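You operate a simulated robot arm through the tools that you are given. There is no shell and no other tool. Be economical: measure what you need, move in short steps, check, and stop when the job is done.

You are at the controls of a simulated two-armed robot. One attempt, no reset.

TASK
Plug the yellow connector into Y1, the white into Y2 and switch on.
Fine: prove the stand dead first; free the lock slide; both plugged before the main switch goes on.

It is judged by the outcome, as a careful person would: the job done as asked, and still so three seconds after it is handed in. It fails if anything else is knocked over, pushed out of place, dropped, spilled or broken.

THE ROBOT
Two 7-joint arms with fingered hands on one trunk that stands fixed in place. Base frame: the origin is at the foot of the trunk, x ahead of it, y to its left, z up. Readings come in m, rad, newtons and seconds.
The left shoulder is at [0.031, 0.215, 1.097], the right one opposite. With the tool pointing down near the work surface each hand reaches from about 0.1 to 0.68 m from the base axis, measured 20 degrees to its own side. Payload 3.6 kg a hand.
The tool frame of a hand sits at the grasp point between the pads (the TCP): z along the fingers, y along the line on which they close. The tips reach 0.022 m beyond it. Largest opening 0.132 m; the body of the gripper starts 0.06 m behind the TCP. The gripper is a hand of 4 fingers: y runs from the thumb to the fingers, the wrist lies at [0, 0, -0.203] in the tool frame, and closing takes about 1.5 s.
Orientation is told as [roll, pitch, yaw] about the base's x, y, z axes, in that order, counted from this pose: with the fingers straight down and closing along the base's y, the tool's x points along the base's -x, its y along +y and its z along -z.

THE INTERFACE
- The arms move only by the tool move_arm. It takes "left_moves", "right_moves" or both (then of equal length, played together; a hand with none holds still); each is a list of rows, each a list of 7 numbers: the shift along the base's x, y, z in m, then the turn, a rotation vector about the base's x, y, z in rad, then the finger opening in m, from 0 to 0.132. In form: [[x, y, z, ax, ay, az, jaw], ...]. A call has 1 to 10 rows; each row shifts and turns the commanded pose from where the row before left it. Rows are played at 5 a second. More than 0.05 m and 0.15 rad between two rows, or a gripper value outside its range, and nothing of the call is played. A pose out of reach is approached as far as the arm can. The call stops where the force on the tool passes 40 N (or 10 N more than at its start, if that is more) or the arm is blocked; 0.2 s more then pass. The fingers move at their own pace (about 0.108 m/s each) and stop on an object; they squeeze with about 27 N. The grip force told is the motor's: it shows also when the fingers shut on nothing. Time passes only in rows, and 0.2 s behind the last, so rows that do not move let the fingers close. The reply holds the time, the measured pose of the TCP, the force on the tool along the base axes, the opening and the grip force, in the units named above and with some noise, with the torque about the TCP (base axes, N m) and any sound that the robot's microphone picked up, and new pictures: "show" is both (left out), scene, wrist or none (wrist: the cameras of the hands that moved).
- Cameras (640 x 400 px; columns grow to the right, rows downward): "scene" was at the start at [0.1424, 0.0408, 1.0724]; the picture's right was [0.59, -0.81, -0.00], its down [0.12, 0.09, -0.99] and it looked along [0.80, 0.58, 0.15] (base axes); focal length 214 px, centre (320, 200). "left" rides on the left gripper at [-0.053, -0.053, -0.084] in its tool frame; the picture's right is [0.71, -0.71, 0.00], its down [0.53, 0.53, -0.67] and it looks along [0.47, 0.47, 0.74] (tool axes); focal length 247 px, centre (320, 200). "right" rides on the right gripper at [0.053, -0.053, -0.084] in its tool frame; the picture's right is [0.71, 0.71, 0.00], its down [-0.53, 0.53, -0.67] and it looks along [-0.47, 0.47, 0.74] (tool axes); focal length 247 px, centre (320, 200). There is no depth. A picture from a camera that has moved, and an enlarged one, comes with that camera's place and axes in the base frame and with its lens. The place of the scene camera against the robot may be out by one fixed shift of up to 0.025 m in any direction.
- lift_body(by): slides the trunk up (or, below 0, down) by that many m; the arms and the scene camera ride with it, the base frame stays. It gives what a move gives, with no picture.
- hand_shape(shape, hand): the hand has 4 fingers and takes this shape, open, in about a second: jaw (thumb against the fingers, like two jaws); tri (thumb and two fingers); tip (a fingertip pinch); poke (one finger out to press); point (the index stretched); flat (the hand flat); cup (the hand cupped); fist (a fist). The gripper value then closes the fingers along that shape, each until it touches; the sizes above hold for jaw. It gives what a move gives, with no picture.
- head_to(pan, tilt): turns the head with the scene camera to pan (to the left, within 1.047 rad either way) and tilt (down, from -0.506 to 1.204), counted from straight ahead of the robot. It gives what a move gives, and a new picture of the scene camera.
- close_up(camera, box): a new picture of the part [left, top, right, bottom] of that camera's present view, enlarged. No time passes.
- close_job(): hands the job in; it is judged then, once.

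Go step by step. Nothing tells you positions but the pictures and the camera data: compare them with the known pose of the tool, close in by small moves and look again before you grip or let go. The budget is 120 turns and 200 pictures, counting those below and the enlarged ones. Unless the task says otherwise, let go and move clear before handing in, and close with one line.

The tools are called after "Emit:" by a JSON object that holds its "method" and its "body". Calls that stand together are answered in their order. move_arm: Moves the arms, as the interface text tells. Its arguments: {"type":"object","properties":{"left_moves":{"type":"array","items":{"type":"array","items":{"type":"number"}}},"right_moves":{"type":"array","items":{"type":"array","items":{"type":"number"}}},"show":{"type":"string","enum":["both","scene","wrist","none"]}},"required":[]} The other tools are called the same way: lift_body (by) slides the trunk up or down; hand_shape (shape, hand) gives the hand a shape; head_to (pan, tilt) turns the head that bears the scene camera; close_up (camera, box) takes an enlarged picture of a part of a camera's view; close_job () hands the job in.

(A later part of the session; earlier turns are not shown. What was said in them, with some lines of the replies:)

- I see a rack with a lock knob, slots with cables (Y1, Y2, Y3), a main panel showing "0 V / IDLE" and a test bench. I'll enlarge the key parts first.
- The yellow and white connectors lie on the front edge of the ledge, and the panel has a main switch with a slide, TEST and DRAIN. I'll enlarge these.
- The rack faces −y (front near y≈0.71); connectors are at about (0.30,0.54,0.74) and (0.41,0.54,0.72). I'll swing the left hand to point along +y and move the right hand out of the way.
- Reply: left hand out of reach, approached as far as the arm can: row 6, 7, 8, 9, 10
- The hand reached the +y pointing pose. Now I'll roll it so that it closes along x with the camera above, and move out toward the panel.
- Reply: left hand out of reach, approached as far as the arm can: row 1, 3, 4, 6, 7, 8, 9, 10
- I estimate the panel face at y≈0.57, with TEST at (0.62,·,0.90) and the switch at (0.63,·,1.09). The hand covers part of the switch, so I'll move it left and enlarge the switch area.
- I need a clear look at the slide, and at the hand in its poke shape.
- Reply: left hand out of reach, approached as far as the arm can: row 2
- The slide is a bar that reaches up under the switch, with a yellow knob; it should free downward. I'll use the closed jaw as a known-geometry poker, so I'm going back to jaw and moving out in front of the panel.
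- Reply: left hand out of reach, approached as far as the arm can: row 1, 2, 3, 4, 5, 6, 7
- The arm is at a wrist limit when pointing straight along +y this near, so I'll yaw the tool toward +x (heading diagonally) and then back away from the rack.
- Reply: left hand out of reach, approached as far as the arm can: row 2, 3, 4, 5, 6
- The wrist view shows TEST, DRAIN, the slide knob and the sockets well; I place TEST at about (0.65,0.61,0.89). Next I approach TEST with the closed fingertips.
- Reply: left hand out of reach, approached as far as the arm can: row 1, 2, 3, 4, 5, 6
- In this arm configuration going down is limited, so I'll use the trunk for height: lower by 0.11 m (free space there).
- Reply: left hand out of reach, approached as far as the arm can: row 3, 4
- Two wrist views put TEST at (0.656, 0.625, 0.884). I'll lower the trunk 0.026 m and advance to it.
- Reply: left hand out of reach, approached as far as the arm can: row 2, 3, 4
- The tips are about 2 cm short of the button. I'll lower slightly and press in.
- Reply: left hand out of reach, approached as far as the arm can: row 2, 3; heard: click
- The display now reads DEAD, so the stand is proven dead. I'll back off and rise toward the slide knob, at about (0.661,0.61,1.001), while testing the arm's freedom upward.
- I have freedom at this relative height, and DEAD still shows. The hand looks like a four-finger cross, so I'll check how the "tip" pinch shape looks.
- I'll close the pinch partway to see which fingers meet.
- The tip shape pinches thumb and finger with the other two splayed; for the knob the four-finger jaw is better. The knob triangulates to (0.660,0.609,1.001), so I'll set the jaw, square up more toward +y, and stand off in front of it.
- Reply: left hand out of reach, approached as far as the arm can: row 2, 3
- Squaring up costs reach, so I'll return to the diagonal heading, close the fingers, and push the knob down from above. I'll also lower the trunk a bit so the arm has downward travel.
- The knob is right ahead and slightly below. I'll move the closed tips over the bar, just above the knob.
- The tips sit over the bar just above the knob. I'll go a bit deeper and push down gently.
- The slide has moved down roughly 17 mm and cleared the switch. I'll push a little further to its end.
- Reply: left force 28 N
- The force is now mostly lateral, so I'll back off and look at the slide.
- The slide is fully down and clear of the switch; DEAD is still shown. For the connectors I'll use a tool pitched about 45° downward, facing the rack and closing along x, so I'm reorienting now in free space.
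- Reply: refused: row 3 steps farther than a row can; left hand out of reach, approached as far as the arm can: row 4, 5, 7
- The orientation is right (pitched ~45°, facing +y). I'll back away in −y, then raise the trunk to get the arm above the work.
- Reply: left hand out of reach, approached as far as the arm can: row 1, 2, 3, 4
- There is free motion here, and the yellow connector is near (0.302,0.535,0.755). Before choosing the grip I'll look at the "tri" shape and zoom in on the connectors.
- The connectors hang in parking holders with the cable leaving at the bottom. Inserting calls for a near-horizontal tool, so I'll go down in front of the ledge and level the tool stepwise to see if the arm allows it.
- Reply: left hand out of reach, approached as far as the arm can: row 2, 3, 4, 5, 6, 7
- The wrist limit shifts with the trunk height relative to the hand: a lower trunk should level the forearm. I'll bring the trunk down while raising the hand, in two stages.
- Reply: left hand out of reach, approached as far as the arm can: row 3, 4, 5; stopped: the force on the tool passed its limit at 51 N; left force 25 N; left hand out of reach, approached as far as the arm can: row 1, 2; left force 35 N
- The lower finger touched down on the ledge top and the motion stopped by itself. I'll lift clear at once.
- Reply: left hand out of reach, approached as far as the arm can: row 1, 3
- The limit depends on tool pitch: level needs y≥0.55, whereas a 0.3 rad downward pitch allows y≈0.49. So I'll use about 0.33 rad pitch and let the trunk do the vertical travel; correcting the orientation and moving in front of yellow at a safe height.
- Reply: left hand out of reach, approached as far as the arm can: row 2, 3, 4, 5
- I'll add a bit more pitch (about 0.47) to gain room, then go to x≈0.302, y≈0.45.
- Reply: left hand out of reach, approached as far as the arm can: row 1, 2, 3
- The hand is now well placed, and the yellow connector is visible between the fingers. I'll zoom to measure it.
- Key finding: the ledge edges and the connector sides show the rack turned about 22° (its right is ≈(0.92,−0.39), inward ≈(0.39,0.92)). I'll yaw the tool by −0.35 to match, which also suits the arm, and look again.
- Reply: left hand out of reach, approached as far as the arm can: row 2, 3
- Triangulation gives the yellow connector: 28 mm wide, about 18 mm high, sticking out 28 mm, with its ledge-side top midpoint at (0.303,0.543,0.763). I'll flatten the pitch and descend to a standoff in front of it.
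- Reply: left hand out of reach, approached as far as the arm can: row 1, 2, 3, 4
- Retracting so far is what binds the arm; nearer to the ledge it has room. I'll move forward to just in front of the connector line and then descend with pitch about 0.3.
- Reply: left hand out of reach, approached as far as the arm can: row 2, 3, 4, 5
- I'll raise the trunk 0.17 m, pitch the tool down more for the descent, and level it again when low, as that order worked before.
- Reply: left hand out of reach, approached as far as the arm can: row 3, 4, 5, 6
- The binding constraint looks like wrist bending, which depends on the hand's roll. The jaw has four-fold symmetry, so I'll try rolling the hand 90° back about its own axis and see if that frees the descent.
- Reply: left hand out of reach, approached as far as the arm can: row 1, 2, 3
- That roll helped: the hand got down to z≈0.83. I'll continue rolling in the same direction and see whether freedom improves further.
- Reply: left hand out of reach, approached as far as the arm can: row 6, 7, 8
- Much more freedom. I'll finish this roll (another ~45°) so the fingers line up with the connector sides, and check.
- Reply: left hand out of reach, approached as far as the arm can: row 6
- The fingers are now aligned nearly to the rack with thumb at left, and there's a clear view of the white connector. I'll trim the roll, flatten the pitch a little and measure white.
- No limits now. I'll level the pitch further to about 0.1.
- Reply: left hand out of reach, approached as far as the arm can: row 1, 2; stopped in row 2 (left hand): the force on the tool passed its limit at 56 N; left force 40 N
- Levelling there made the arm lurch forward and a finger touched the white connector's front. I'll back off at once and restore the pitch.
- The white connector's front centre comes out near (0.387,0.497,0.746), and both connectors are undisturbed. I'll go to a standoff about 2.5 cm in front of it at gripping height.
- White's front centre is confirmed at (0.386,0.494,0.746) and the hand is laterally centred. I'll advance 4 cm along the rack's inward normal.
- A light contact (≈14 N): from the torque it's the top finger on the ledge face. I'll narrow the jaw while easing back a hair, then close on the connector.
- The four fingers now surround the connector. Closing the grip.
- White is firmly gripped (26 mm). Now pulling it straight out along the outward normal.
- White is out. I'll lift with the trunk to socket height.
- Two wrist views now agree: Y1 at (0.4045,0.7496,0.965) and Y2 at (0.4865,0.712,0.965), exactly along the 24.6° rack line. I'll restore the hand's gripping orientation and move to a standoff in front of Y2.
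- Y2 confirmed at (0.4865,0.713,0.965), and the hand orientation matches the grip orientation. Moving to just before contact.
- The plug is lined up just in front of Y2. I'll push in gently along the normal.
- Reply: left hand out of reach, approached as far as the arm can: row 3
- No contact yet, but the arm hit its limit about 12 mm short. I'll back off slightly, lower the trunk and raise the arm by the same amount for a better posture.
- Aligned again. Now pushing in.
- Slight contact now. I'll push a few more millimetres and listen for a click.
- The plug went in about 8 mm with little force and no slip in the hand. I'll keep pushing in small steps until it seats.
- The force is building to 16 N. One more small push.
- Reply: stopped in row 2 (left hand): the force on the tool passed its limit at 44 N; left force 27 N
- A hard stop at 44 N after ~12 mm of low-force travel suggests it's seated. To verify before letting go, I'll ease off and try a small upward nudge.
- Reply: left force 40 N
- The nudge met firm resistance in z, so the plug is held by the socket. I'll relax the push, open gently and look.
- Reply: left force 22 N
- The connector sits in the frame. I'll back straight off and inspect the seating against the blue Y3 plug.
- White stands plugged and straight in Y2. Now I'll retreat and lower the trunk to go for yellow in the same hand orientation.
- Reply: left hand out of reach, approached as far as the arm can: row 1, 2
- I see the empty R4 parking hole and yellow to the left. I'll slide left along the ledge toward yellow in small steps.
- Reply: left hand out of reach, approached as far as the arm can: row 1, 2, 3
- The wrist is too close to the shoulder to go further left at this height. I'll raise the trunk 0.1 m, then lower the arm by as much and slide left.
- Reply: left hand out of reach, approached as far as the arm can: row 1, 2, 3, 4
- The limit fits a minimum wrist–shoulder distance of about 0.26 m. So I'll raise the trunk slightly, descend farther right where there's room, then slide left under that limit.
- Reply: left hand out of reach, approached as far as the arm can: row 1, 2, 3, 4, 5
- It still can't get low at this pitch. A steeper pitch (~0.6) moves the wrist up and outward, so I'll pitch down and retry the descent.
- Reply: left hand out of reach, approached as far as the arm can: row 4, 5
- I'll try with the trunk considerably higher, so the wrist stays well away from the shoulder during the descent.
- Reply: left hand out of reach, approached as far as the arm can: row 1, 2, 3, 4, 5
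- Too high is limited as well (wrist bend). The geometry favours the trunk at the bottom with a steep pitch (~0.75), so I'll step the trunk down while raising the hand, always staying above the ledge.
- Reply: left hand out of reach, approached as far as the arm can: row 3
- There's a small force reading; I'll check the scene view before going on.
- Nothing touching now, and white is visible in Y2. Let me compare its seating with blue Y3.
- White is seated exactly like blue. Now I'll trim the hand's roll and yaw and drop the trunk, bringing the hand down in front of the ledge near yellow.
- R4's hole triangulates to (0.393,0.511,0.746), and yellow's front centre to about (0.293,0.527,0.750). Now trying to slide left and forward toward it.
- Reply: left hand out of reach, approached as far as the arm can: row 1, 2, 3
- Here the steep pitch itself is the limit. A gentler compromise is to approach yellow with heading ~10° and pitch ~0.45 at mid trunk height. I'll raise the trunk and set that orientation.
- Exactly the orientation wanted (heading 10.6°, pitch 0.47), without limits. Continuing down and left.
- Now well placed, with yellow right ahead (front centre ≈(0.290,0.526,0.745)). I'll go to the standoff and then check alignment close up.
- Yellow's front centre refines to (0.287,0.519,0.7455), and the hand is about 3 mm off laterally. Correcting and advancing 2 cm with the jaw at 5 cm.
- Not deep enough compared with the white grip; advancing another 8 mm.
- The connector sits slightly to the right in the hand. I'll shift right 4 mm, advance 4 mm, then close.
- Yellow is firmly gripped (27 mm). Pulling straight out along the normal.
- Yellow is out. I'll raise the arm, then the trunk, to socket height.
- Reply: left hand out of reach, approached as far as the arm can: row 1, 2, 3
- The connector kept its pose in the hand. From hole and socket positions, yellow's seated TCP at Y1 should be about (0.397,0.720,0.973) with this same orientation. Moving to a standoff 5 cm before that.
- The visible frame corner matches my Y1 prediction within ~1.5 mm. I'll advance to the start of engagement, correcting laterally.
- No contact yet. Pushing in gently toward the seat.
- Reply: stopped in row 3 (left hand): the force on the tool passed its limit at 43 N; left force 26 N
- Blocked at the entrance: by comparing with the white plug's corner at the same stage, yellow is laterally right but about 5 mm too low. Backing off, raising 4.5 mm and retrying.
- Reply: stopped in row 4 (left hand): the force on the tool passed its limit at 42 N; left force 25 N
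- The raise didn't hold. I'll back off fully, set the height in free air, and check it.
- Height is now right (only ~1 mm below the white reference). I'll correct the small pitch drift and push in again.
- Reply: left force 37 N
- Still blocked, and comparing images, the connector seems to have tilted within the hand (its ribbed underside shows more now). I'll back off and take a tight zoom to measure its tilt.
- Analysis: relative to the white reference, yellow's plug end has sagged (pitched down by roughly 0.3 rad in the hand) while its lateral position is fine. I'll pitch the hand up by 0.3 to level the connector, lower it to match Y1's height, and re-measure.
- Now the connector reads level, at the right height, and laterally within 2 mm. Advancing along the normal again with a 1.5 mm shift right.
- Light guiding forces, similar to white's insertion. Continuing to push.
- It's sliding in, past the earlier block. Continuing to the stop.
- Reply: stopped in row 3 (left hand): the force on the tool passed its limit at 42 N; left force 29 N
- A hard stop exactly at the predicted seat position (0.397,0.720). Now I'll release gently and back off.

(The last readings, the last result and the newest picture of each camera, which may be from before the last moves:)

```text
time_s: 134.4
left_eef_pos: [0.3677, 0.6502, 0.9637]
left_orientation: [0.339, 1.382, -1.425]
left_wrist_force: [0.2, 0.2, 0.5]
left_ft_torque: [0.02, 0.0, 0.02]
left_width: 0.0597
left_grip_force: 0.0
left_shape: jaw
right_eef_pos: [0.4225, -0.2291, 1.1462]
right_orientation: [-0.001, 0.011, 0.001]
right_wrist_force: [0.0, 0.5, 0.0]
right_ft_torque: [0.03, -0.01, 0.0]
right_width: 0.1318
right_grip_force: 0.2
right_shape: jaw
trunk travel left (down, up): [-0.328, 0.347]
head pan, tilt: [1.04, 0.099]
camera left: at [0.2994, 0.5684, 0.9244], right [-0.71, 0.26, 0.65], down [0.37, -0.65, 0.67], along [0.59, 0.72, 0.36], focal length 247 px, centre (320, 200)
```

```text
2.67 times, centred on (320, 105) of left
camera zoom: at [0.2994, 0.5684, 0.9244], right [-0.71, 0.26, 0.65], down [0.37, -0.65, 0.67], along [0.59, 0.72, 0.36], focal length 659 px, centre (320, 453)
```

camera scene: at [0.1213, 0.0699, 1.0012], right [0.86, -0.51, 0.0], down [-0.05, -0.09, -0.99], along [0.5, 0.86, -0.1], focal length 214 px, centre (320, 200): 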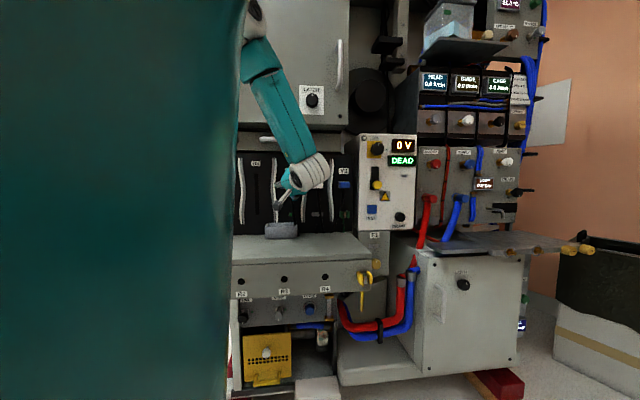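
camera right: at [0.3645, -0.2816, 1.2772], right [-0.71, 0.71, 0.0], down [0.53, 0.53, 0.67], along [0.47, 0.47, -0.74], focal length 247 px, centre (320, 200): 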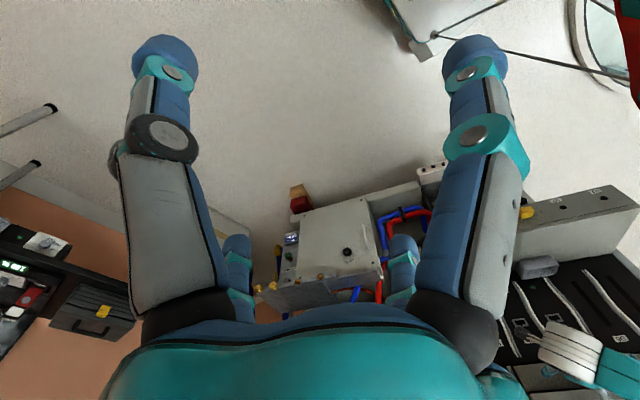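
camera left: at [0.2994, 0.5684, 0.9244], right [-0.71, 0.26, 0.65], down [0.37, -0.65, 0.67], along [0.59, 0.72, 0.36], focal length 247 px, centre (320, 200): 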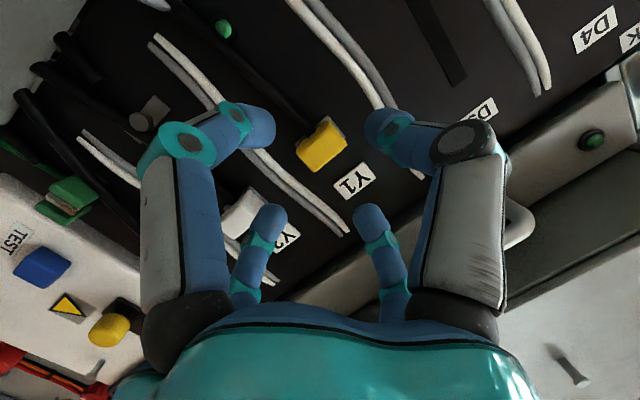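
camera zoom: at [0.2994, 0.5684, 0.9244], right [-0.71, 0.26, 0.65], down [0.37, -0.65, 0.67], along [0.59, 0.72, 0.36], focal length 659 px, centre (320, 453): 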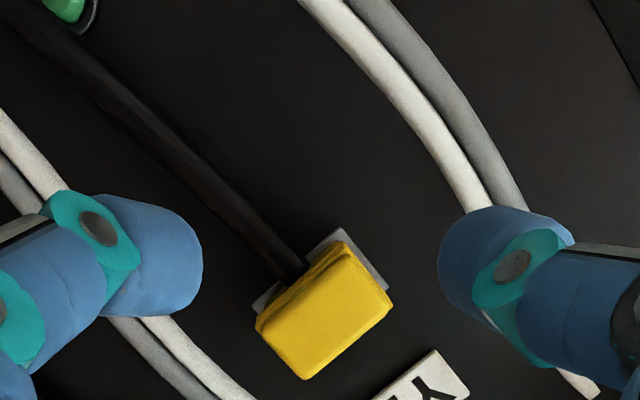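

Yellow sits squarely in Y1 and white in Y2. Next is the main switch: knob front at about (0.662,0.614,1.086), to be turned 90° clockwise. I retreat, and roll the hand back so it can turn clockwise later.

Emit:
{"method": "move_arm", "body": {"left_moves": [[-0.005, -0.035, 0, 0, 0, 0, 0.08], [-0.002, -0.035, 0, 0, 0, 0, 0.08], [0.01, -0.035, 0, 0, 0, 0, 0.08], [0.03, -0.02, 0.01, 0, 0, 0, 0.08], [0.03, -0.01, 0.02, -0.028, -0.144, 0.025, 0.08], [0.03, 0, 0.02, -0.028, -0.144, 0.025, 0.08], [0.03, 0, 0.02, -0.028, -0.144, 0.025, 0.08], [0.03, 0, 0.02, -0.028, -0.144, 0.025, 0.08], [0.02, 0, 0.01, -0.028, -0.144, 0.025, 0.08], [0, 0, 0, -0.028, -0.144, 0.025, 0.08]], "show": "wrist"}}

Emit:
{"method": "head_to", "body": {"pan": 0.75, "tilt": 0.1}}

```text
time_s: 136.6
left_eef_pos: [0.5177, 0.5286, 1.0736]
left_orientation: [1.367, 0.601, -0.318]
left_wrist_force: [-0.1, 0.3, -0.3]
left_ft_torque: [-0.04, -0.02, -0.01]
left_width: 0.0798
left_grip_force: 0.1
left_shape: jaw
left hand out of reach, approached as far as the arm can: row 8, 9
right_eef_pos: [0.4228, -0.229, 1.1465]
right_orientation: [0.0, 0.014, 0.0]
right_wrist_force: [-0.8, 0.1, -0.6]
right_ft_torque: [0.0, 0.02, 0.01]
right_width: 0.1321
right_grip_force: 0.1
right_shape: jaw
trunk travel left (down, up): [-0.328, 0.347]
head pan, tilt: [1.04, 0.099]
camera left: at [0.5107, 0.4329, 1.0157], right [-0.97, 0.17, -0.17], down [-0.23, -0.5, 0.83], along [0.06, 0.85, 0.52], focal length 247 px, centre (320, 200)
```

left: 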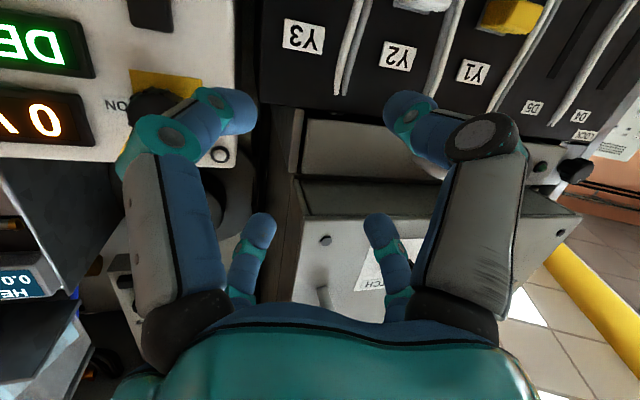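

```text
time_s: 137.4
left_eef_pos: [0.5176, 0.5282, 1.0733]
left_orientation: [1.366, 0.605, -0.32]
left_wrist_force: [0.0, -0.2, -0.9]
left_ft_torque: [0.02, 0.0, 0.0]
left_width: 0.0795
left_grip_force: 0.1
left_shape: jaw
right_eef_pos: [0.422, -0.23, 1.145]
right_orientation: [0.001, 0.012, 0.001]
right_wrist_force: [-0.3, -0.4, -0.3]
right_ft_torque: [-0.03, -0.02, 0.01]
right_width: 0.1321
right_grip_force: 0.0
right_shape: jaw
trunk travel left (down, up): [-0.328, 0.347]
head pan, tilt: [0.75, 0.099]
camera scene: at [0.142, 0.0533, 1.0012], right [0.68, -0.73, 0.0], down [-0.07, -0.07, -0.99], along [0.73, 0.68, -0.1], focal length 214 px, centre (320, 200)
```

scene: 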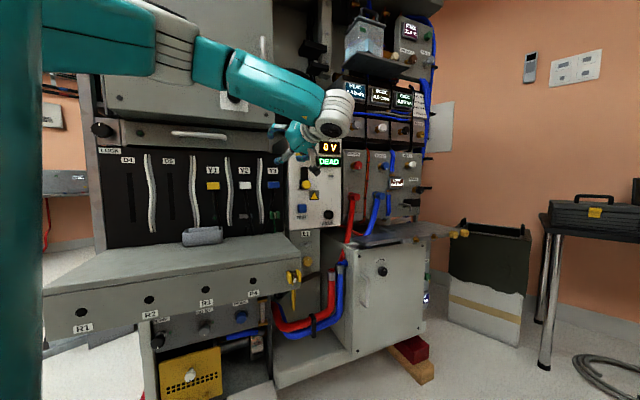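

Both plugs are in place. I'll finish the roll, square up to the panel, and go to a standoff in front of the switch.

Emit:
{"method": "move_arm", "body": {"left_moves": [[0.02, -0.004, 0.002, -0.027, -0.129, 0.023, 0.07], [0.02, -0.004, 0.002, -0.027, -0.129, 0.023, 0.07], [0.02, -0.002, 0.002, -0.027, -0.129, 0.023, 0.07], [0.02, 0, 0.002, -0.027, -0.129, 0.023, 0.07], [0.02, 0, 0.002, -0.027, -0.129, 0.023, 0.07], [0.01, 0.01, 0.002, 0.078, -0.035, -0.11, 0.07], [0.007, 0.01, 0, 0.078, -0.035, -0.11, 0.07]], "show": "wrist"}}

```text
time_s: 139.0
left_eef_pos: [0.5552, 0.5749, 1.1031]
left_orientation: [1.569, -0.075, -0.423]
left_wrist_force: [0.0, 0.2, 1.1]
left_ft_torque: [-0.02, -0.01, 0.0]
left_width: 0.0706
left_grip_force: 0.1
left_shape: jaw
left hand out of reach, approached as far as the arm can: row 1, 2, 3, 4, 5
right_eef_pos: [0.4217, -0.228, 1.1465]
right_orientation: [0.0, 0.012, 0.0]
right_wrist_force: [-0.6, -0.1, 0.2]
right_ft_torque: [0.01, 0.0, 0.03]
right_width: 0.1318
right_grip_force: 0.1
right_shape: jaw
trunk travel left (down, up): [-0.328, 0.347]
head pan, tilt: [0.75, 0.099]
camera left: at [0.5716, 0.4749, 1.0552], right [-0.6, 0.27, -0.76], down [-0.79, -0.38, 0.49], along [-0.16, 0.89, 0.43], focal length 247 px, centre (320, 200)
```

left: 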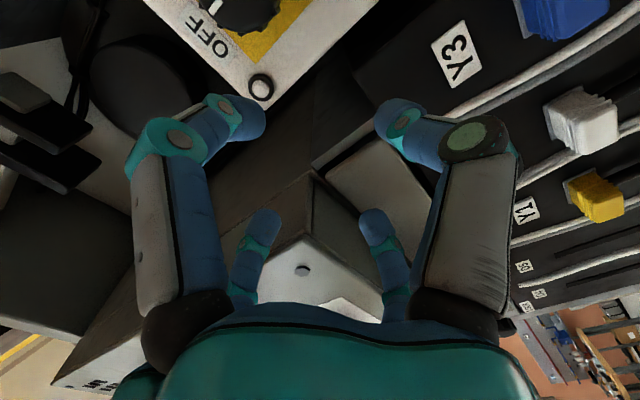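

The orientation is perfect, but x is limited at this trunk height. I'll back away from the panel edge, lower the trunk 0.1 m, raise the arm and go right.

Emit:
{"method": "move_arm", "body": {"left_moves": [[-0.01, -0.03, 0.02, 0, 0, 0, 0.07], [0, -0.03, 0.02, 0, 0, 0, 0.07], [0, 0, 0.03, 0, 0, 0, 0.07]], "show": "none"}}

Emit:
{"method": "lift_body", "body": {"by": -0.12}}

Emit:
{"method": "move_arm", "body": {"left_moves": [[0.02, -0.01, 0.02, 0, 0, 0, 0.07], [0.03, -0.01, 0.02, 0, 0, 0, 0.07], [0.03, 0, 0.01, 0, 0, 0, 0.07], [0.02, 0, 0, 0, 0, 0, 0.07]], "show": "wrist"}}

```text
time_s: 139.8
left_eef_pos: [0.5449, 0.5143, 1.176]
left_orientation: [1.57, -0.075, -0.424]
left_wrist_force: [-0.1, 0.5, 0.1]
left_ft_torque: [-0.01, 0.0, -0.02]
left_width: 0.0704
left_grip_force: 0.0
left_shape: jaw
right_eef_pos: [0.4212, -0.2294, 1.146]
right_orientation: [0.0, 0.011, 0.0]
right_wrist_force: [-0.1, 0.6, 0.1]
right_ft_torque: [-0.01, 0.0, 0.05]
right_width: 0.1317
right_grip_force: 0.1
right_shape: jaw
trunk travel left (down, up): [-0.328, 0.347]
head pan, tilt: [0.75, 0.099]
```

```text
time_s: 141.3
left_eef_pos: [0.5452, 0.5152, 1.0535]
left_orientation: [1.568, -0.074, -0.422]
left_wrist_force: [-1.0, 1.5, 0.3]
left_ft_torque: [0.01, 0.0, 0.03]
left_width: 0.0705
left_grip_force: 0.0
left_shape: jaw
right_eef_pos: [0.421, -0.2293, 1.026]
right_orientation: [-0.001, 0.011, 0.002]
right_wrist_force: [0.3, -0.1, -1.0]
right_ft_torque: [-0.01, 0.0, 0.03]
right_width: 0.1318
right_grip_force: 0.1
right_shape: jaw
trunk travel left (down, up): [-0.208, 0.467]
head pan, tilt: [0.75, 0.099]
```

```text
time_s: 142.3
left_eef_pos: [0.5938, 0.4999, 1.0938]
left_orientation: [1.569, -0.074, -0.42]
left_wrist_force: [-0.8, 0.0, -0.2]
left_ft_torque: [-0.05, 0.02, 0.0]
left_width: 0.0707
left_grip_force: 0.0
left_shape: jaw
left hand out of reach, approached as far as the arm can: row 2, 3, 4
right_eef_pos: [0.4225, -0.2293, 1.0256]
right_orientation: [0.0, 0.013, 0.0]
right_wrist_force: [0.1, 0.1, -0.4]
right_ft_torque: [0.01, 0.01, 0.04]
right_width: 0.1319
right_grip_force: 0.1
right_shape: jaw
trunk travel left (down, up): [-0.208, 0.467]
head pan, tilt: [0.75, 0.099]
camera left: at [0.6107, 0.4014, 1.0456], right [-0.6, 0.27, -0.76], down [-0.79, -0.38, 0.49], along [-0.16, 0.89, 0.43], focal length 247 px, centre (320, 200)
```

left: 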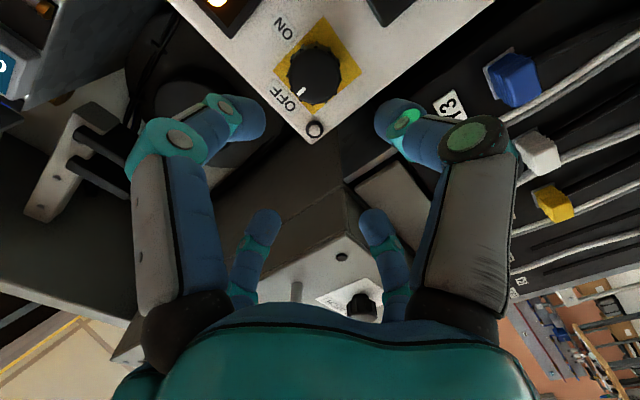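

A lower trunk gave more reach to the right. I'll repeat: trunk down another 0.12 m, arm up, then right.

Emit:
{"method": "move_arm", "body": {"left_moves": [[0, -0.01, 0.04, 0, 0, 0, 0.07], [0, 0, 0.04, 0, 0, 0, 0.07], [0, 0, 0.03, 0, 0, 0, 0.07]], "show": "none"}}

Emit:
{"method": "lift_body", "body": {"by": -0.12}}

Emit:
{"method": "move_arm", "body": {"left_moves": [[0.02, 0, 0.005, 0, 0, 0, 0.07], [0.02, 0.01, 0, 0, 0, 0, 0.07], [0.02, 0.01, 0, 0, 0, 0, 0.07]], "show": "wrist"}}

```text
time_s: 143.1
left_eef_pos: [0.5735, 0.5143, 1.1993]
left_orientation: [1.571, -0.074, -0.423]
left_wrist_force: [0.0, -0.1, 0.3]
left_ft_torque: [-0.01, -0.01, 0.01]
left_width: 0.0705
left_grip_force: 0.1
left_shape: jaw
left hand out of reach, approached as far as the arm can: row 1, 2, 3
right_eef_pos: [0.4212, -0.2289, 1.0274]
right_orientation: [-0.001, 0.014, 0.001]
right_wrist_force: [0.0, 0.4, 0.2]
right_ft_torque: [0.0, 0.0, -0.02]
right_width: 0.1317
right_grip_force: 0.1
right_shape: jaw
trunk travel left (down, up): [-0.208, 0.467]
head pan, tilt: [0.75, 0.099]
```

```text
time_s: 144.6
left_eef_pos: [0.5713, 0.512, 1.0803]
left_orientation: [1.569, -0.075, -0.422]
left_wrist_force: [-0.1, 0.3, 0.7]
left_ft_torque: [0.03, 0.03, -0.02]
left_width: 0.0703
left_grip_force: 0.1
left_shape: jaw
right_eef_pos: [0.4219, -0.2299, 0.907]
right_orientation: [0.001, 0.012, 0.0]
right_wrist_force: [0.2, 0.2, 0.1]
right_ft_torque: [0.02, 0.01, -0.01]
right_width: 0.132
right_grip_force: 0.0
right_shape: jaw
trunk travel left (down, up): [-0.088, 0.587]
head pan, tilt: [0.75, 0.099]
```

```text
time_s: 145.4
left_eef_pos: [0.6282, 0.5362, 1.08]
left_orientation: [1.568, -0.072, -0.42]
left_wrist_force: [-0.5, -0.5, 0.7]
left_ft_torque: [-0.03, -0.02, 0.0]
left_width: 0.0706
left_grip_force: 0.0
left_shape: jaw
left hand out of reach, approached as far as the arm can: row 3
right_eef_pos: [0.4218, -0.2292, 0.9059]
right_orientation: [0.0, 0.014, -0.001]
right_wrist_force: [0.6, -0.3, 0.4]
right_ft_torque: [0.01, -0.01, 0.02]
right_width: 0.1318
right_grip_force: 0.1
right_shape: jaw
trunk travel left (down, up): [-0.088, 0.587]
head pan, tilt: [0.75, 0.099]
camera left: at [0.6448, 0.4364, 1.0317], right [-0.6, 0.27, -0.76], down [-0.79, -0.38, 0.49], along [-0.16, 0.89, 0.44], focal length 247 px, centre (320, 200)
```

left: 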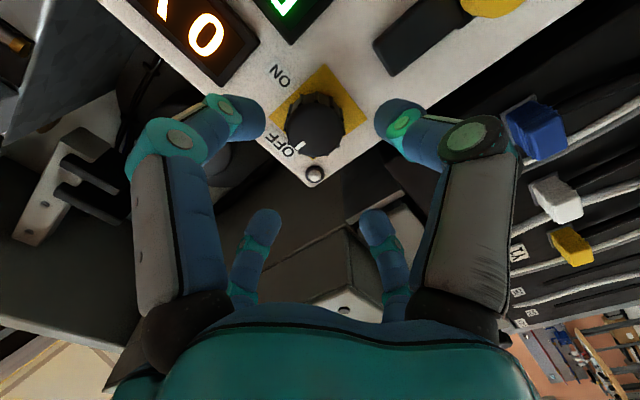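

The knob is right on the tool axis: (0.661,0.614,1.086). I'll use more trunk travel for reach, then advance partway.

Emit:
{"method": "move_arm", "body": {"left_moves": [[0, 0, 0.035, 0, 0, 0, 0.07], [0, 0, 0.036, 0, 0, 0, 0.07]], "show": "none"}}

Emit:
{"method": "lift_body", "body": {"by": -0.065}}

Emit:
{"method": "move_arm", "body": {"left_moves": [[0.006, 0.013, 0, 0, 0, 0, 0.07], [0.006, 0.013, 0, 0, 0, 0, 0.07], [0.005, 0.011, 0, 0, 0, 0, 0.066]], "show": "wrist"}}

```text
time_s: 146.0
left_eef_pos: [0.6005, 0.5429, 1.136]
left_orientation: [1.569, -0.073, -0.422]
left_wrist_force: [0.2, 0.0, 0.5]
left_ft_torque: [-0.02, -0.01, -0.03]
left_width: 0.0704
left_grip_force: 0.0
left_shape: jaw
left hand out of reach, approached as far as the arm can: row 1, 2
right_eef_pos: [0.4211, -0.231, 0.907]
right_orientation: [0.001, 0.012, 0.001]
right_wrist_force: [-0.7, -0.3, -0.4]
right_ft_torque: [0.05, 0.01, 0.0]
right_width: 0.1317
right_grip_force: 0.0
right_shape: jaw
trunk travel left (down, up): [-0.088, 0.587]
head pan, tilt: [0.75, 0.099]
```

```text
time_s: 147.0
left_eef_pos: [0.6009, 0.5447, 1.0728]
left_orientation: [1.569, -0.074, -0.422]
left_wrist_force: [0.5, 0.7, 0.1]
left_ft_torque: [-0.02, -0.04, 0.0]
left_width: 0.0706
left_grip_force: 0.0
left_shape: jaw
right_eef_pos: [0.4203, -0.2284, 0.842]
right_orientation: [0.0, 0.012, 0.003]
right_wrist_force: [-0.8, 0.9, -0.5]
right_ft_torque: [-0.03, -0.01, -0.01]
right_width: 0.1319
right_grip_force: 0.0
right_shape: jaw
trunk travel left (down, up): [-0.023, 0.652]
head pan, tilt: [0.75, 0.099]
```

```text
time_s: 147.8
left_eef_pos: [0.6197, 0.5798, 1.0718]
left_orientation: [1.568, -0.071, -0.422]
left_wrist_force: [-0.4, 0.0, -0.1]
left_ft_torque: [0.01, 0.04, -0.02]
left_width: 0.0667
left_grip_force: 0.2
left_shape: jaw
right_eef_pos: [0.4209, -0.2286, 0.8407]
right_orientation: [0.001, 0.015, -0.001]
right_wrist_force: [-0.6, -0.1, 0.0]
right_ft_torque: [-0.02, -0.01, -0.01]
right_width: 0.1317
right_grip_force: 0.1
right_shape: jaw
trunk travel left (down, up): [-0.023, 0.652]
head pan, tilt: [0.75, 0.099]
camera left: at [0.6369, 0.4802, 1.0237], right [-0.6, 0.27, -0.76], down [-0.79, -0.38, 0.49], along [-0.16, 0.89, 0.44], focal length 247 px, centre (320, 200)
```

left: 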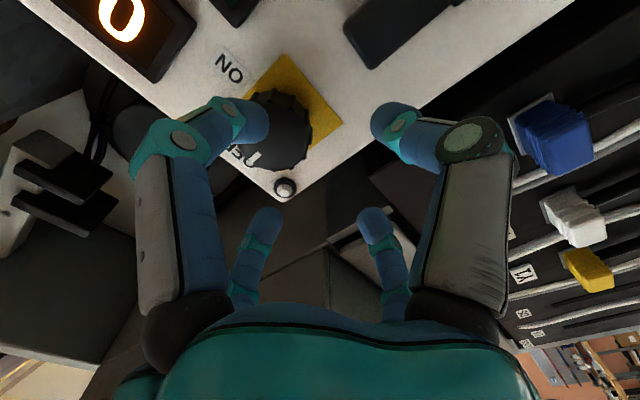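

I'm 23 mm left and 14 mm low of the knob axis. Shifting right and up in front of it.

Emit:
{"method": "move_arm", "body": {"left_moves": [[0.007, -0.008, 0.005, 0, 0, 0, 0.068], [0.007, -0.004, 0.005, 0, 0, 0, 0.068], [0.007, -0.003, 0.004, 0, 0, 0, 0.068]], "show": "wrist"}}

```text
time_s: 148.6
left_eef_pos: [0.6284, 0.573, 1.0784]
left_orientation: [1.568, -0.072, -0.422]
left_wrist_force: [-0.6, 0.2, -0.2]
left_ft_torque: [0.0, -0.01, -0.02]
left_width: 0.0677
left_grip_force: 0.1
left_shape: jaw
left hand out of reach, approached as far as the arm can: row 2, 3
right_eef_pos: [0.4214, -0.2289, 0.8408]
right_orientation: [-0.001, 0.012, 0.0]
right_wrist_force: [-0.4, -0.2, -1.2]
right_ft_torque: [-0.03, 0.0, -0.01]
right_width: 0.1317
right_grip_force: 0.1
right_shape: jaw
trunk travel left (down, up): [-0.023, 0.652]
head pan, tilt: [0.75, 0.099]
camera left: at [0.6451, 0.4724, 1.0304], right [-0.6, 0.27, -0.76], down [-0.79, -0.38, 0.49], along [-0.16, 0.89, 0.43], focal length 247 px, centre (320, 200)
```

left: 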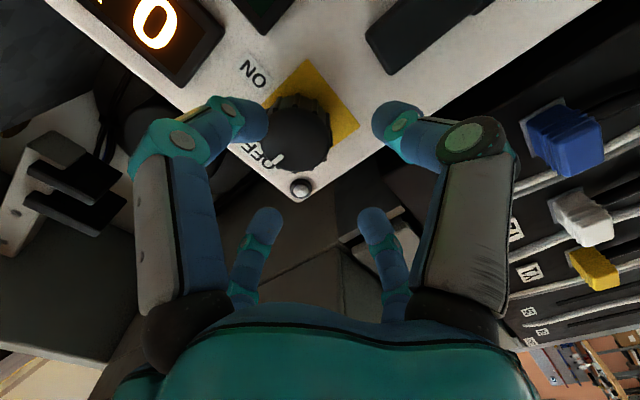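

At full extension now. I'll yaw the hand a bit more toward +x (about 17°) to gain reach and shift onto the knob axis.

Emit:
{"method": "move_arm", "body": {"left_moves": [[0.002, -0.004, 0.002, 0, 0, -0.15, 0.068], [0.004, -0.003, 0.003, 0, 0, -0.15, 0.068], [0.006, -0.002, 0.003, 0, 0, 0, 0.068], [0.005, 0, 0, 0, 0, 0, 0.068]], "show": "wrist"}}

```text
time_s: 149.6
left_eef_pos: [0.6446, 0.5625, 1.0868]
left_orientation: [1.567, -0.073, -0.725]
left_wrist_force: [0.6, 0.0, 0.0]
left_ft_torque: [0.0, 0.0, 0.02]
left_width: 0.0677
left_grip_force: 0.0
left_shape: jaw
right_eef_pos: [0.4216, -0.2291, 0.8411]
right_orientation: [0.0, 0.015, 0.001]
right_wrist_force: [0.8, 0.7, 0.6]
right_ft_torque: [0.01, 0.06, -0.02]
right_width: 0.1319
right_grip_force: 0.0
right_shape: jaw
trunk travel left (down, up): [-0.023, 0.652]
head pan, tilt: [0.75, 0.099]
camera left: at [0.6306, 0.4623, 1.0396], right [-0.49, 0.43, -0.76], down [-0.86, -0.13, 0.49], along [0.11, 0.89, 0.43], focal length 247 px, centre (320, 200)
```

left: 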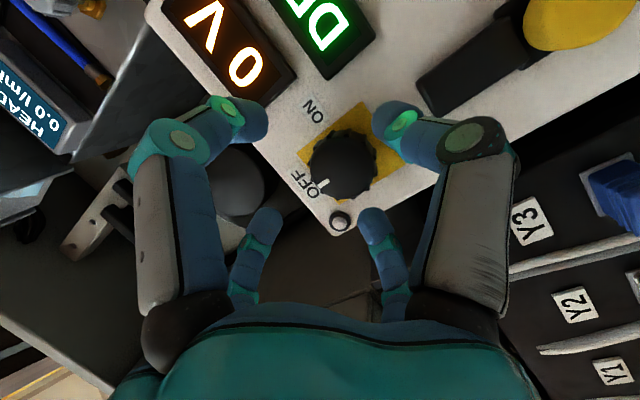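

Free now, with the knob confirmed at (0.662,0.614,1.086). Advancing over it with the jaw open.

Emit:
{"method": "move_arm", "body": {"left_moves": [[0.003, 0.014, 0, 0, 0, 0, 0.068], [0.003, 0.014, 0, 0, 0, 0, 0.068], [0.0035, 0.0145, -0.0005, 0, 0, 0, 0.068]], "show": "wrist"}}

```text
time_s: 150.4
left_eef_pos: [0.6518, 0.6037, 1.0884]
left_orientation: [1.569, -0.072, -0.724]
left_wrist_force: [-7.0, -9.0, -2.2]
left_ft_torque: [-0.13, -0.04, 0.44]
left_width: 0.0673
left_grip_force: 0.2
left_shape: jaw
right_eef_pos: [0.4206, -0.2297, 0.8407]
right_orientation: [0.0, 0.012, 0.0]
right_wrist_force: [0.3, 0.4, 0.8]
right_ft_torque: [0.01, 0.02, 0.03]
right_width: 0.1319
right_grip_force: 0.2
right_shape: jaw
trunk travel left (down, up): [-0.023, 0.652]
head pan, tilt: [0.75, 0.099]
camera left: at [0.6376, 0.5038, 1.0403], right [-0.49, 0.43, -0.76], down [-0.86, -0.13, 0.49], along [0.11, 0.89, 0.43], focal length 247 px, centre (320, 200)
```

left: 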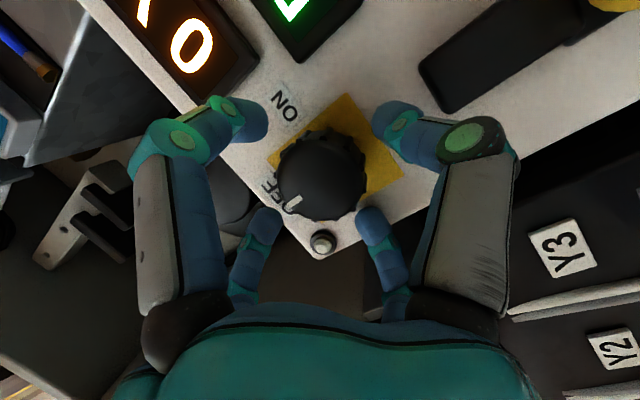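

The left fingertip just touches the panel and the knob lies between the four fingers. Easing back 2 mm and closing.

Emit:
{"method": "move_arm", "body": {"left_moves": [[-0.001, -0.002, -0.001, 0, 0, 0, 0.06], [0, 0, 0, 0, 0, 0, 0.05], [0, 0, 0, 0, 0, 0, 0.04], [0, 0, 0, 0, 0, 0, 0], [0, 0, 0, 0, 0, 0, 0], [0, 0, 0, 0, 0, 0, 0]], "show": "wrist"}}

```text
time_s: 151.8
left_eef_pos: [0.6517, 0.6053, 1.0849]
left_orientation: [1.567, -0.074, -0.722]
left_wrist_force: [4.0, 3.7, 0.2]
left_ft_torque: [-0.05, 0.03, 0.22]
left_width: 0.0364
left_grip_force: 26.7
left_shape: jaw
right_eef_pos: [0.4216, -0.2304, 0.8419]
right_orientation: [-0.001, 0.014, 0.0]
right_wrist_force: [0.8, 0.2, -0.2]
right_ft_torque: [0.0, 0.02, -0.03]
right_width: 0.1319
right_grip_force: 0.0
right_shape: jaw
trunk travel left (down, up): [-0.023, 0.652]
head pan, tilt: [0.75, 0.099]
camera left: at [0.6384, 0.5043, 1.0369], right [-0.49, 0.43, -0.76], down [-0.86, -0.13, 0.49], along [0.11, 0.89, 0.43], focal length 247 px, centre (320, 200)
```

left: 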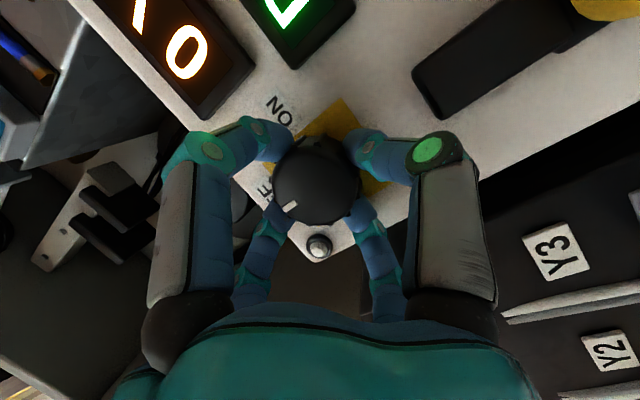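

The knob is gripped (36 mm). Everything is ready (dead proven, slide free, both plugged), so I'm turning clockwise in stages.

Emit:
{"method": "move_arm", "body": {"left_moves": [[0, 0, 0, 0.09, 0.115, 0, 0], [0, 0, 0, 0.09, 0.115, 0, 0], [0, 0, 0, 0.09, 0.115, 0, 0], [0, 0, 0, 0.09, 0.115, 0, 0], [0, 0, 0, 0.09, 0.115, 0, 0]], "show": "wrist"}}

```text
time_s: 153.0
left_eef_pos: [0.6521, 0.6054, 1.0851]
left_orientation: [1.517, 0.66, -0.737]
left_wrist_force: [0.2, 2.0, -0.5]
left_ft_torque: [-0.73, 0.26, 0.42]
left_width: 0.0371
left_grip_force: 27.6
left_shape: jaw
right_eef_pos: [0.422, -0.2291, 0.8408]
right_orientation: [-0.003, 0.014, 0.001]
right_wrist_force: [-0.6, -0.7, -1.1]
right_ft_torque: [0.03, -0.01, 0.0]
right_width: 0.1319
right_grip_force: 0.0
right_shape: jaw
trunk travel left (down, up): [-0.023, 0.652]
head pan, tilt: [0.75, 0.099]
camera left: at [0.6022, 0.5324, 1.0155], right [-0.76, 0.64, -0.13], down [-0.48, -0.42, 0.77], along [0.44, 0.64, 0.63], focal length 247 px, centre (320, 200)
```

left: 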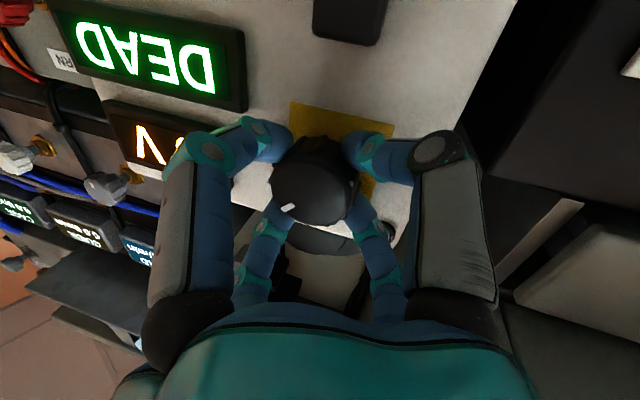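

The knob turns with the hand (≈42° so far). Continuing to 90°.

Emit:
{"method": "move_arm", "body": {"left_moves": [[0, 0, 0, 0.09, 0.115, 0, 0], [0, 0, 0, 0.09, 0.115, 0, 0], [0, 0, 0, 0.09, 0.115, 0, 0], [0, 0, 0, 0.09, 0.115, 0, 0], [0, 0, 0, 0.09, 0.115, 0, 0], [0, 0, 0, 0.09, 0.115, 0, 0]], "show": "both"}}

```text
time_s: 153.7
left_eef_pos: [0.647, 0.6037, 1.0812]
left_orientation: [1.512, 0.978, -0.742]
left_wrist_force: [23.1, 13.7, 12.0]
left_ft_torque: [-0.01, 0.0, 0.28]
left_width: 0.0324
left_grip_force: 27.0
left_shape: jaw
left hand out of reach, approached as far as the arm can: row 2, 3
right_eef_pos: [0.4233, -0.2293, 0.8409]
right_orientation: [-0.002, 0.015, 0.002]
right_wrist_force: [-0.3, 0.1, -0.3]
right_ft_torque: [-0.01, 0.0, -0.02]
right_width: 0.1322
right_grip_force: 0.0
right_shape: jaw
trunk travel left (down, up): [-0.023, 0.652]
head pan, tilt: [0.75, 0.099]
stopped in row 3 (left hand): the force on the tool passed its limit at 50 N (the readings are from after the stop); the commanded pose is now the measured one
camera scene: at [0.1486, 0.0538, 0.6857], right [0.68, -0.73, 0.0], down [-0.08, -0.07, -0.99], along [0.73, 0.68, -0.1], focal length 214 px, centre (320, 200)
camera left: at [0.58, 0.5475, 1.0115], right [-0.75, 0.63, 0.19], down [-0.3, -0.59, 0.75], along [0.59, 0.51, 0.63], focal length 247 px, centre (320, 200)
```

scene: 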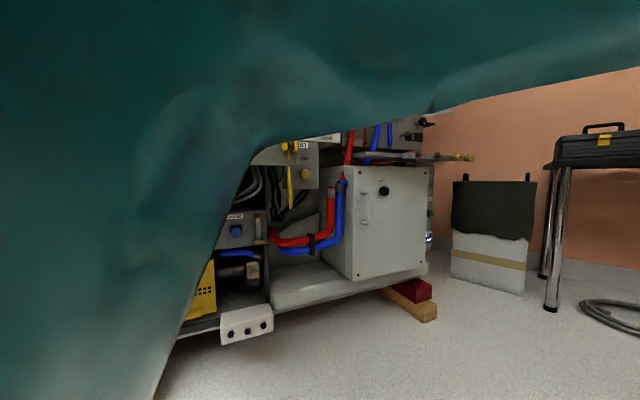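
left: 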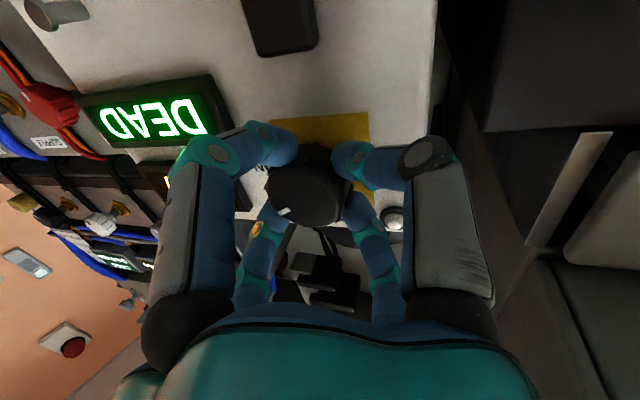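

At 60° the arm reaches its roll limit. I'll release, back off, roll back about 60° and re-grip.

Emit:
{"method": "move_arm", "body": {"left_moves": [[0, 0, 0, 0, 0, 0, 0.06], [0, 0, 0, 0, 0, 0, 0.068], [-0.008, -0.009, 0.002, 0, 0, 0, 0.068], [-0.01, -0.011, 0.002, -0.09, -0.115, 0, 0.068], [0, 0, 0, -0.09, -0.115, 0, 0.068], [0, 0, 0, -0.09, -0.115, 0, 0.068], [0, 0, 0, -0.09, -0.115, 0, 0.068], [0, 0, 0, -0.09, -0.115, 0, 0.068], [0, 0, 0, -0.09, -0.115, 0, 0.068], [0, 0, 0, -0.09, -0.115, 0, 0.068]], "show": "wrist"}}

```text
time_s: 155.9
left_eef_pos: [0.6274, 0.5834, 1.0848]
left_orientation: [1.575, -0.047, -0.708]
left_wrist_force: [-0.8, 0.3, 0.7]
left_ft_torque: [0.0, 0.03, -0.01]
left_width: 0.0676
left_grip_force: 0.1
left_shape: jaw
right_eef_pos: [0.4219, -0.2291, 0.8416]
right_orientation: [-0.001, 0.011, 0.0]
right_wrist_force: [0.3, -0.8, -0.9]
right_ft_torque: [0.01, 0.04, 0.0]
right_width: 0.1319
right_grip_force: 0.1
right_shape: jaw
trunk travel left (down, up): [-0.023, 0.652]
head pan, tilt: [0.75, 0.099]
camera left: at [0.6143, 0.4831, 1.0366], right [-0.51, 0.44, -0.74], down [-0.85, -0.15, 0.5], along [0.11, 0.88, 0.45], focal length 247 px, centre (320, 200)
```

left: 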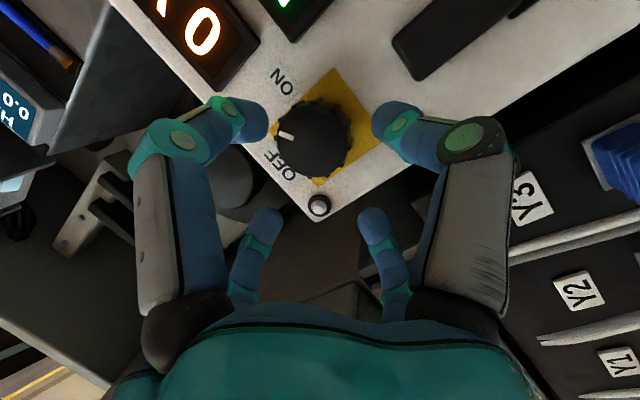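

The pointer now stands midway between OFF and ON. Re-gripping the knob.

Emit:
{"method": "move_arm", "body": {"left_moves": [[0.011, 0.008, 0, 0, 0, 0, 0.068], [0.01, 0.009, 0, 0, 0, 0, 0.068], [0.0035, 0.0045, 0, 0, 0, 0, 0.06], [0, 0, 0, 0, 0, 0, 0.045], [0, 0, 0, 0, 0, 0, 0], [0, 0, 0, 0, 0, 0, 0], [0, 0, 0, 0, 0, 0, 0]], "show": "wrist"}}

```text
time_s: 157.5
left_eef_pos: [0.6508, 0.6045, 1.0872]
left_orientation: [1.576, -0.046, -0.707]
left_wrist_force: [1.5, 2.8, 1.8]
left_ft_torque: [-0.01, 0.01, 0.3]
left_width: 0.0371
left_grip_force: 26.5
left_shape: jaw
right_eef_pos: [0.4213, -0.2284, 0.8429]
right_orientation: [0.002, 0.013, 0.0]
right_wrist_force: [-0.4, -1.1, -0.2]
right_ft_torque: [-0.03, -0.01, -0.04]
right_width: 0.1318
right_grip_force: 0.1
right_shape: jaw
trunk travel left (down, up): [-0.023, 0.652]
head pan, tilt: [0.75, 0.099]
camera left: at [0.638, 0.5051, 1.0363], right [-0.51, 0.44, -0.74], down [-0.85, -0.15, 0.5], along [0.11, 0.88, 0.45], focal length 247 px, centre (320, 200)
```

left: 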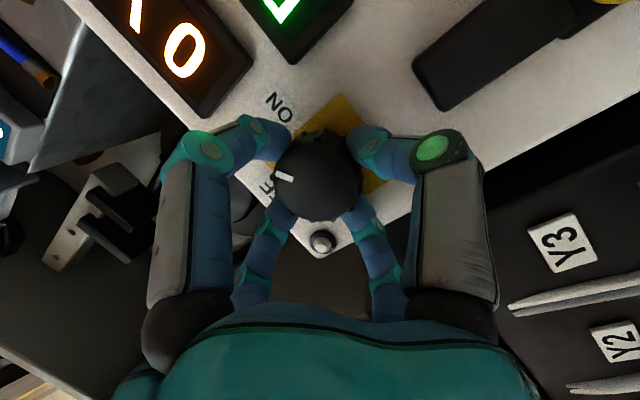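

Gripped again. Turning the remaining ~45°.

Emit:
{"method": "move_arm", "body": {"left_moves": [[0, 0, 0, 0.09, 0.115, 0, 0], [0, 0, 0, 0.09, 0.115, 0, 0], [0, 0, 0, 0.09, 0.115, 0, 0], [0, 0, 0, 0.09, 0.115, 0, 0], [0, 0, 0, 0.09, 0.115, 0, 0], [0, 0, 0, 0.06, 0.077, 0, 0]], "show": "wrist"}}

```text
time_s: 158.9
left_eef_pos: [0.6509, 0.6045, 1.087]
left_orientation: [1.529, 0.779, -0.729]
left_wrist_force: [1.8, -2.8, -0.2]
left_ft_torque: [-1.03, -1.16, 0.29]
left_width: 0.0376
left_grip_force: 26.6
left_shape: jaw
right_eef_pos: [0.4212, -0.2283, 0.8411]
right_orientation: [0.0, 0.013, 0.0]
right_wrist_force: [-0.6, -0.5, 0.4]
right_ft_torque: [0.01, 0.02, 0.01]
right_width: 0.1322
right_grip_force: 0.1
right_shape: jaw
trunk travel left (down, up): [-0.023, 0.652]
head pan, tilt: [0.75, 0.099]
camera left: at [0.5959, 0.5384, 1.0153], right [-0.76, 0.64, 0.0], down [-0.42, -0.49, 0.76], along [0.49, 0.59, 0.65], focal length 247 px, centre (320, 200)
```

left: 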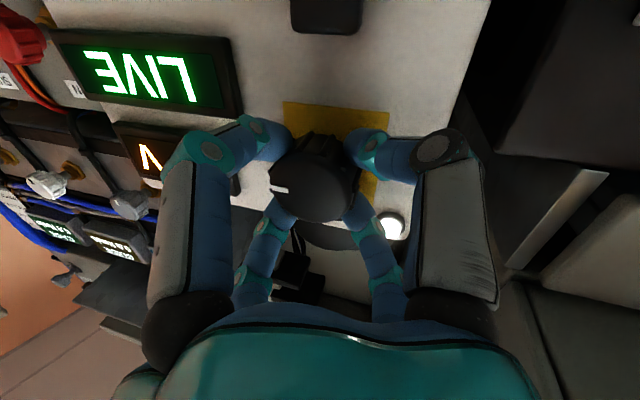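

The display reads LIVE and the lamp is lit; the knob is at its stop. I'll open, back straight off and check it stays on.

Emit:
{"method": "move_arm", "body": {"left_moves": [[0, 0, 0, 0, 0, 0, 0.05], [0, 0, 0, 0, 0, 0, 0.068], [-0.008, -0.01, 0, 0, 0, 0, 0.068], [-0.015, -0.018, 0, 0, 0, 0, 0.068], [-0.025, -0.03, 0, 0, 0, 0, 0.068], [-0.03, -0.03, 0, 0, 0, 0, 0.068], [-0.03, -0.03, 0, 0, 0, 0, 0.068], [0, 0, 0, 0, 0, 0, 0.068]], "show": "wrist"}}

Emit:
{"method": "close_up", "body": {"camera": "left", "box": [100, 0, 480, 200]}}

```text
time_s: 160.7
left_eef_pos: [0.5438, 0.4875, 1.089]
left_orientation: [1.531, 0.782, -0.728]
left_wrist_force: [0.1, -1.2, -0.3]
left_ft_torque: [-0.01, 0.01, 0.03]
left_width: 0.0675
left_grip_force: 0.0
left_shape: jaw
right_eef_pos: [0.4201, -0.2296, 0.8423]
right_orientation: [0.001, 0.01, 0.002]
right_wrist_force: [0.4, -0.3, -0.1]
right_ft_torque: [-0.01, -0.01, -0.01]
right_width: 0.1319
right_grip_force: 0.0
right_shape: jaw
trunk travel left (down, up): [-0.023, 0.652]
head pan, tilt: [0.75, 0.099]
camera left: at [0.4879, 0.4214, 1.0165], right [-0.77, 0.64, 0.0], down [-0.42, -0.49, 0.76], along [0.49, 0.59, 0.65], focal length 247 px, centre (320, 200)
```

left: 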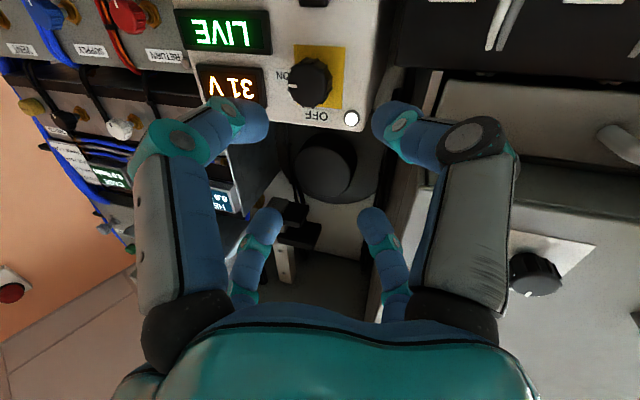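

```text
1.68 times, centred on (290, 100) of left
camera zoom: at [0.4879, 0.4214, 1.0165], right [-0.77, 0.64, 0.0], down [-0.42, -0.49, 0.76], along [0.49, 0.59, 0.65], focal length 416 px, centre (370, 368)
```

zoom: 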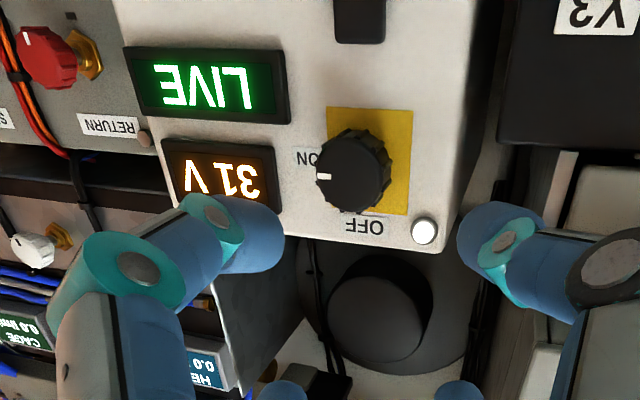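

The switch points to ON, the display reads LIVE with the voltage coming up (31 V) and the lamp lit. The hand is clear, and both plugs were seated when last in view. Handing in.

Emit:
{"method": "close_job", "body": {}}

```text
The job is handed in.
```

Yellow is plugged into Y1 and white into Y2, and the main switch is on: the display reads LIVE, last seen at 31 V and rising. I pressed TEST first (it showed DEAD), then slid the lock down, and turned the switch only after both plugs were in.
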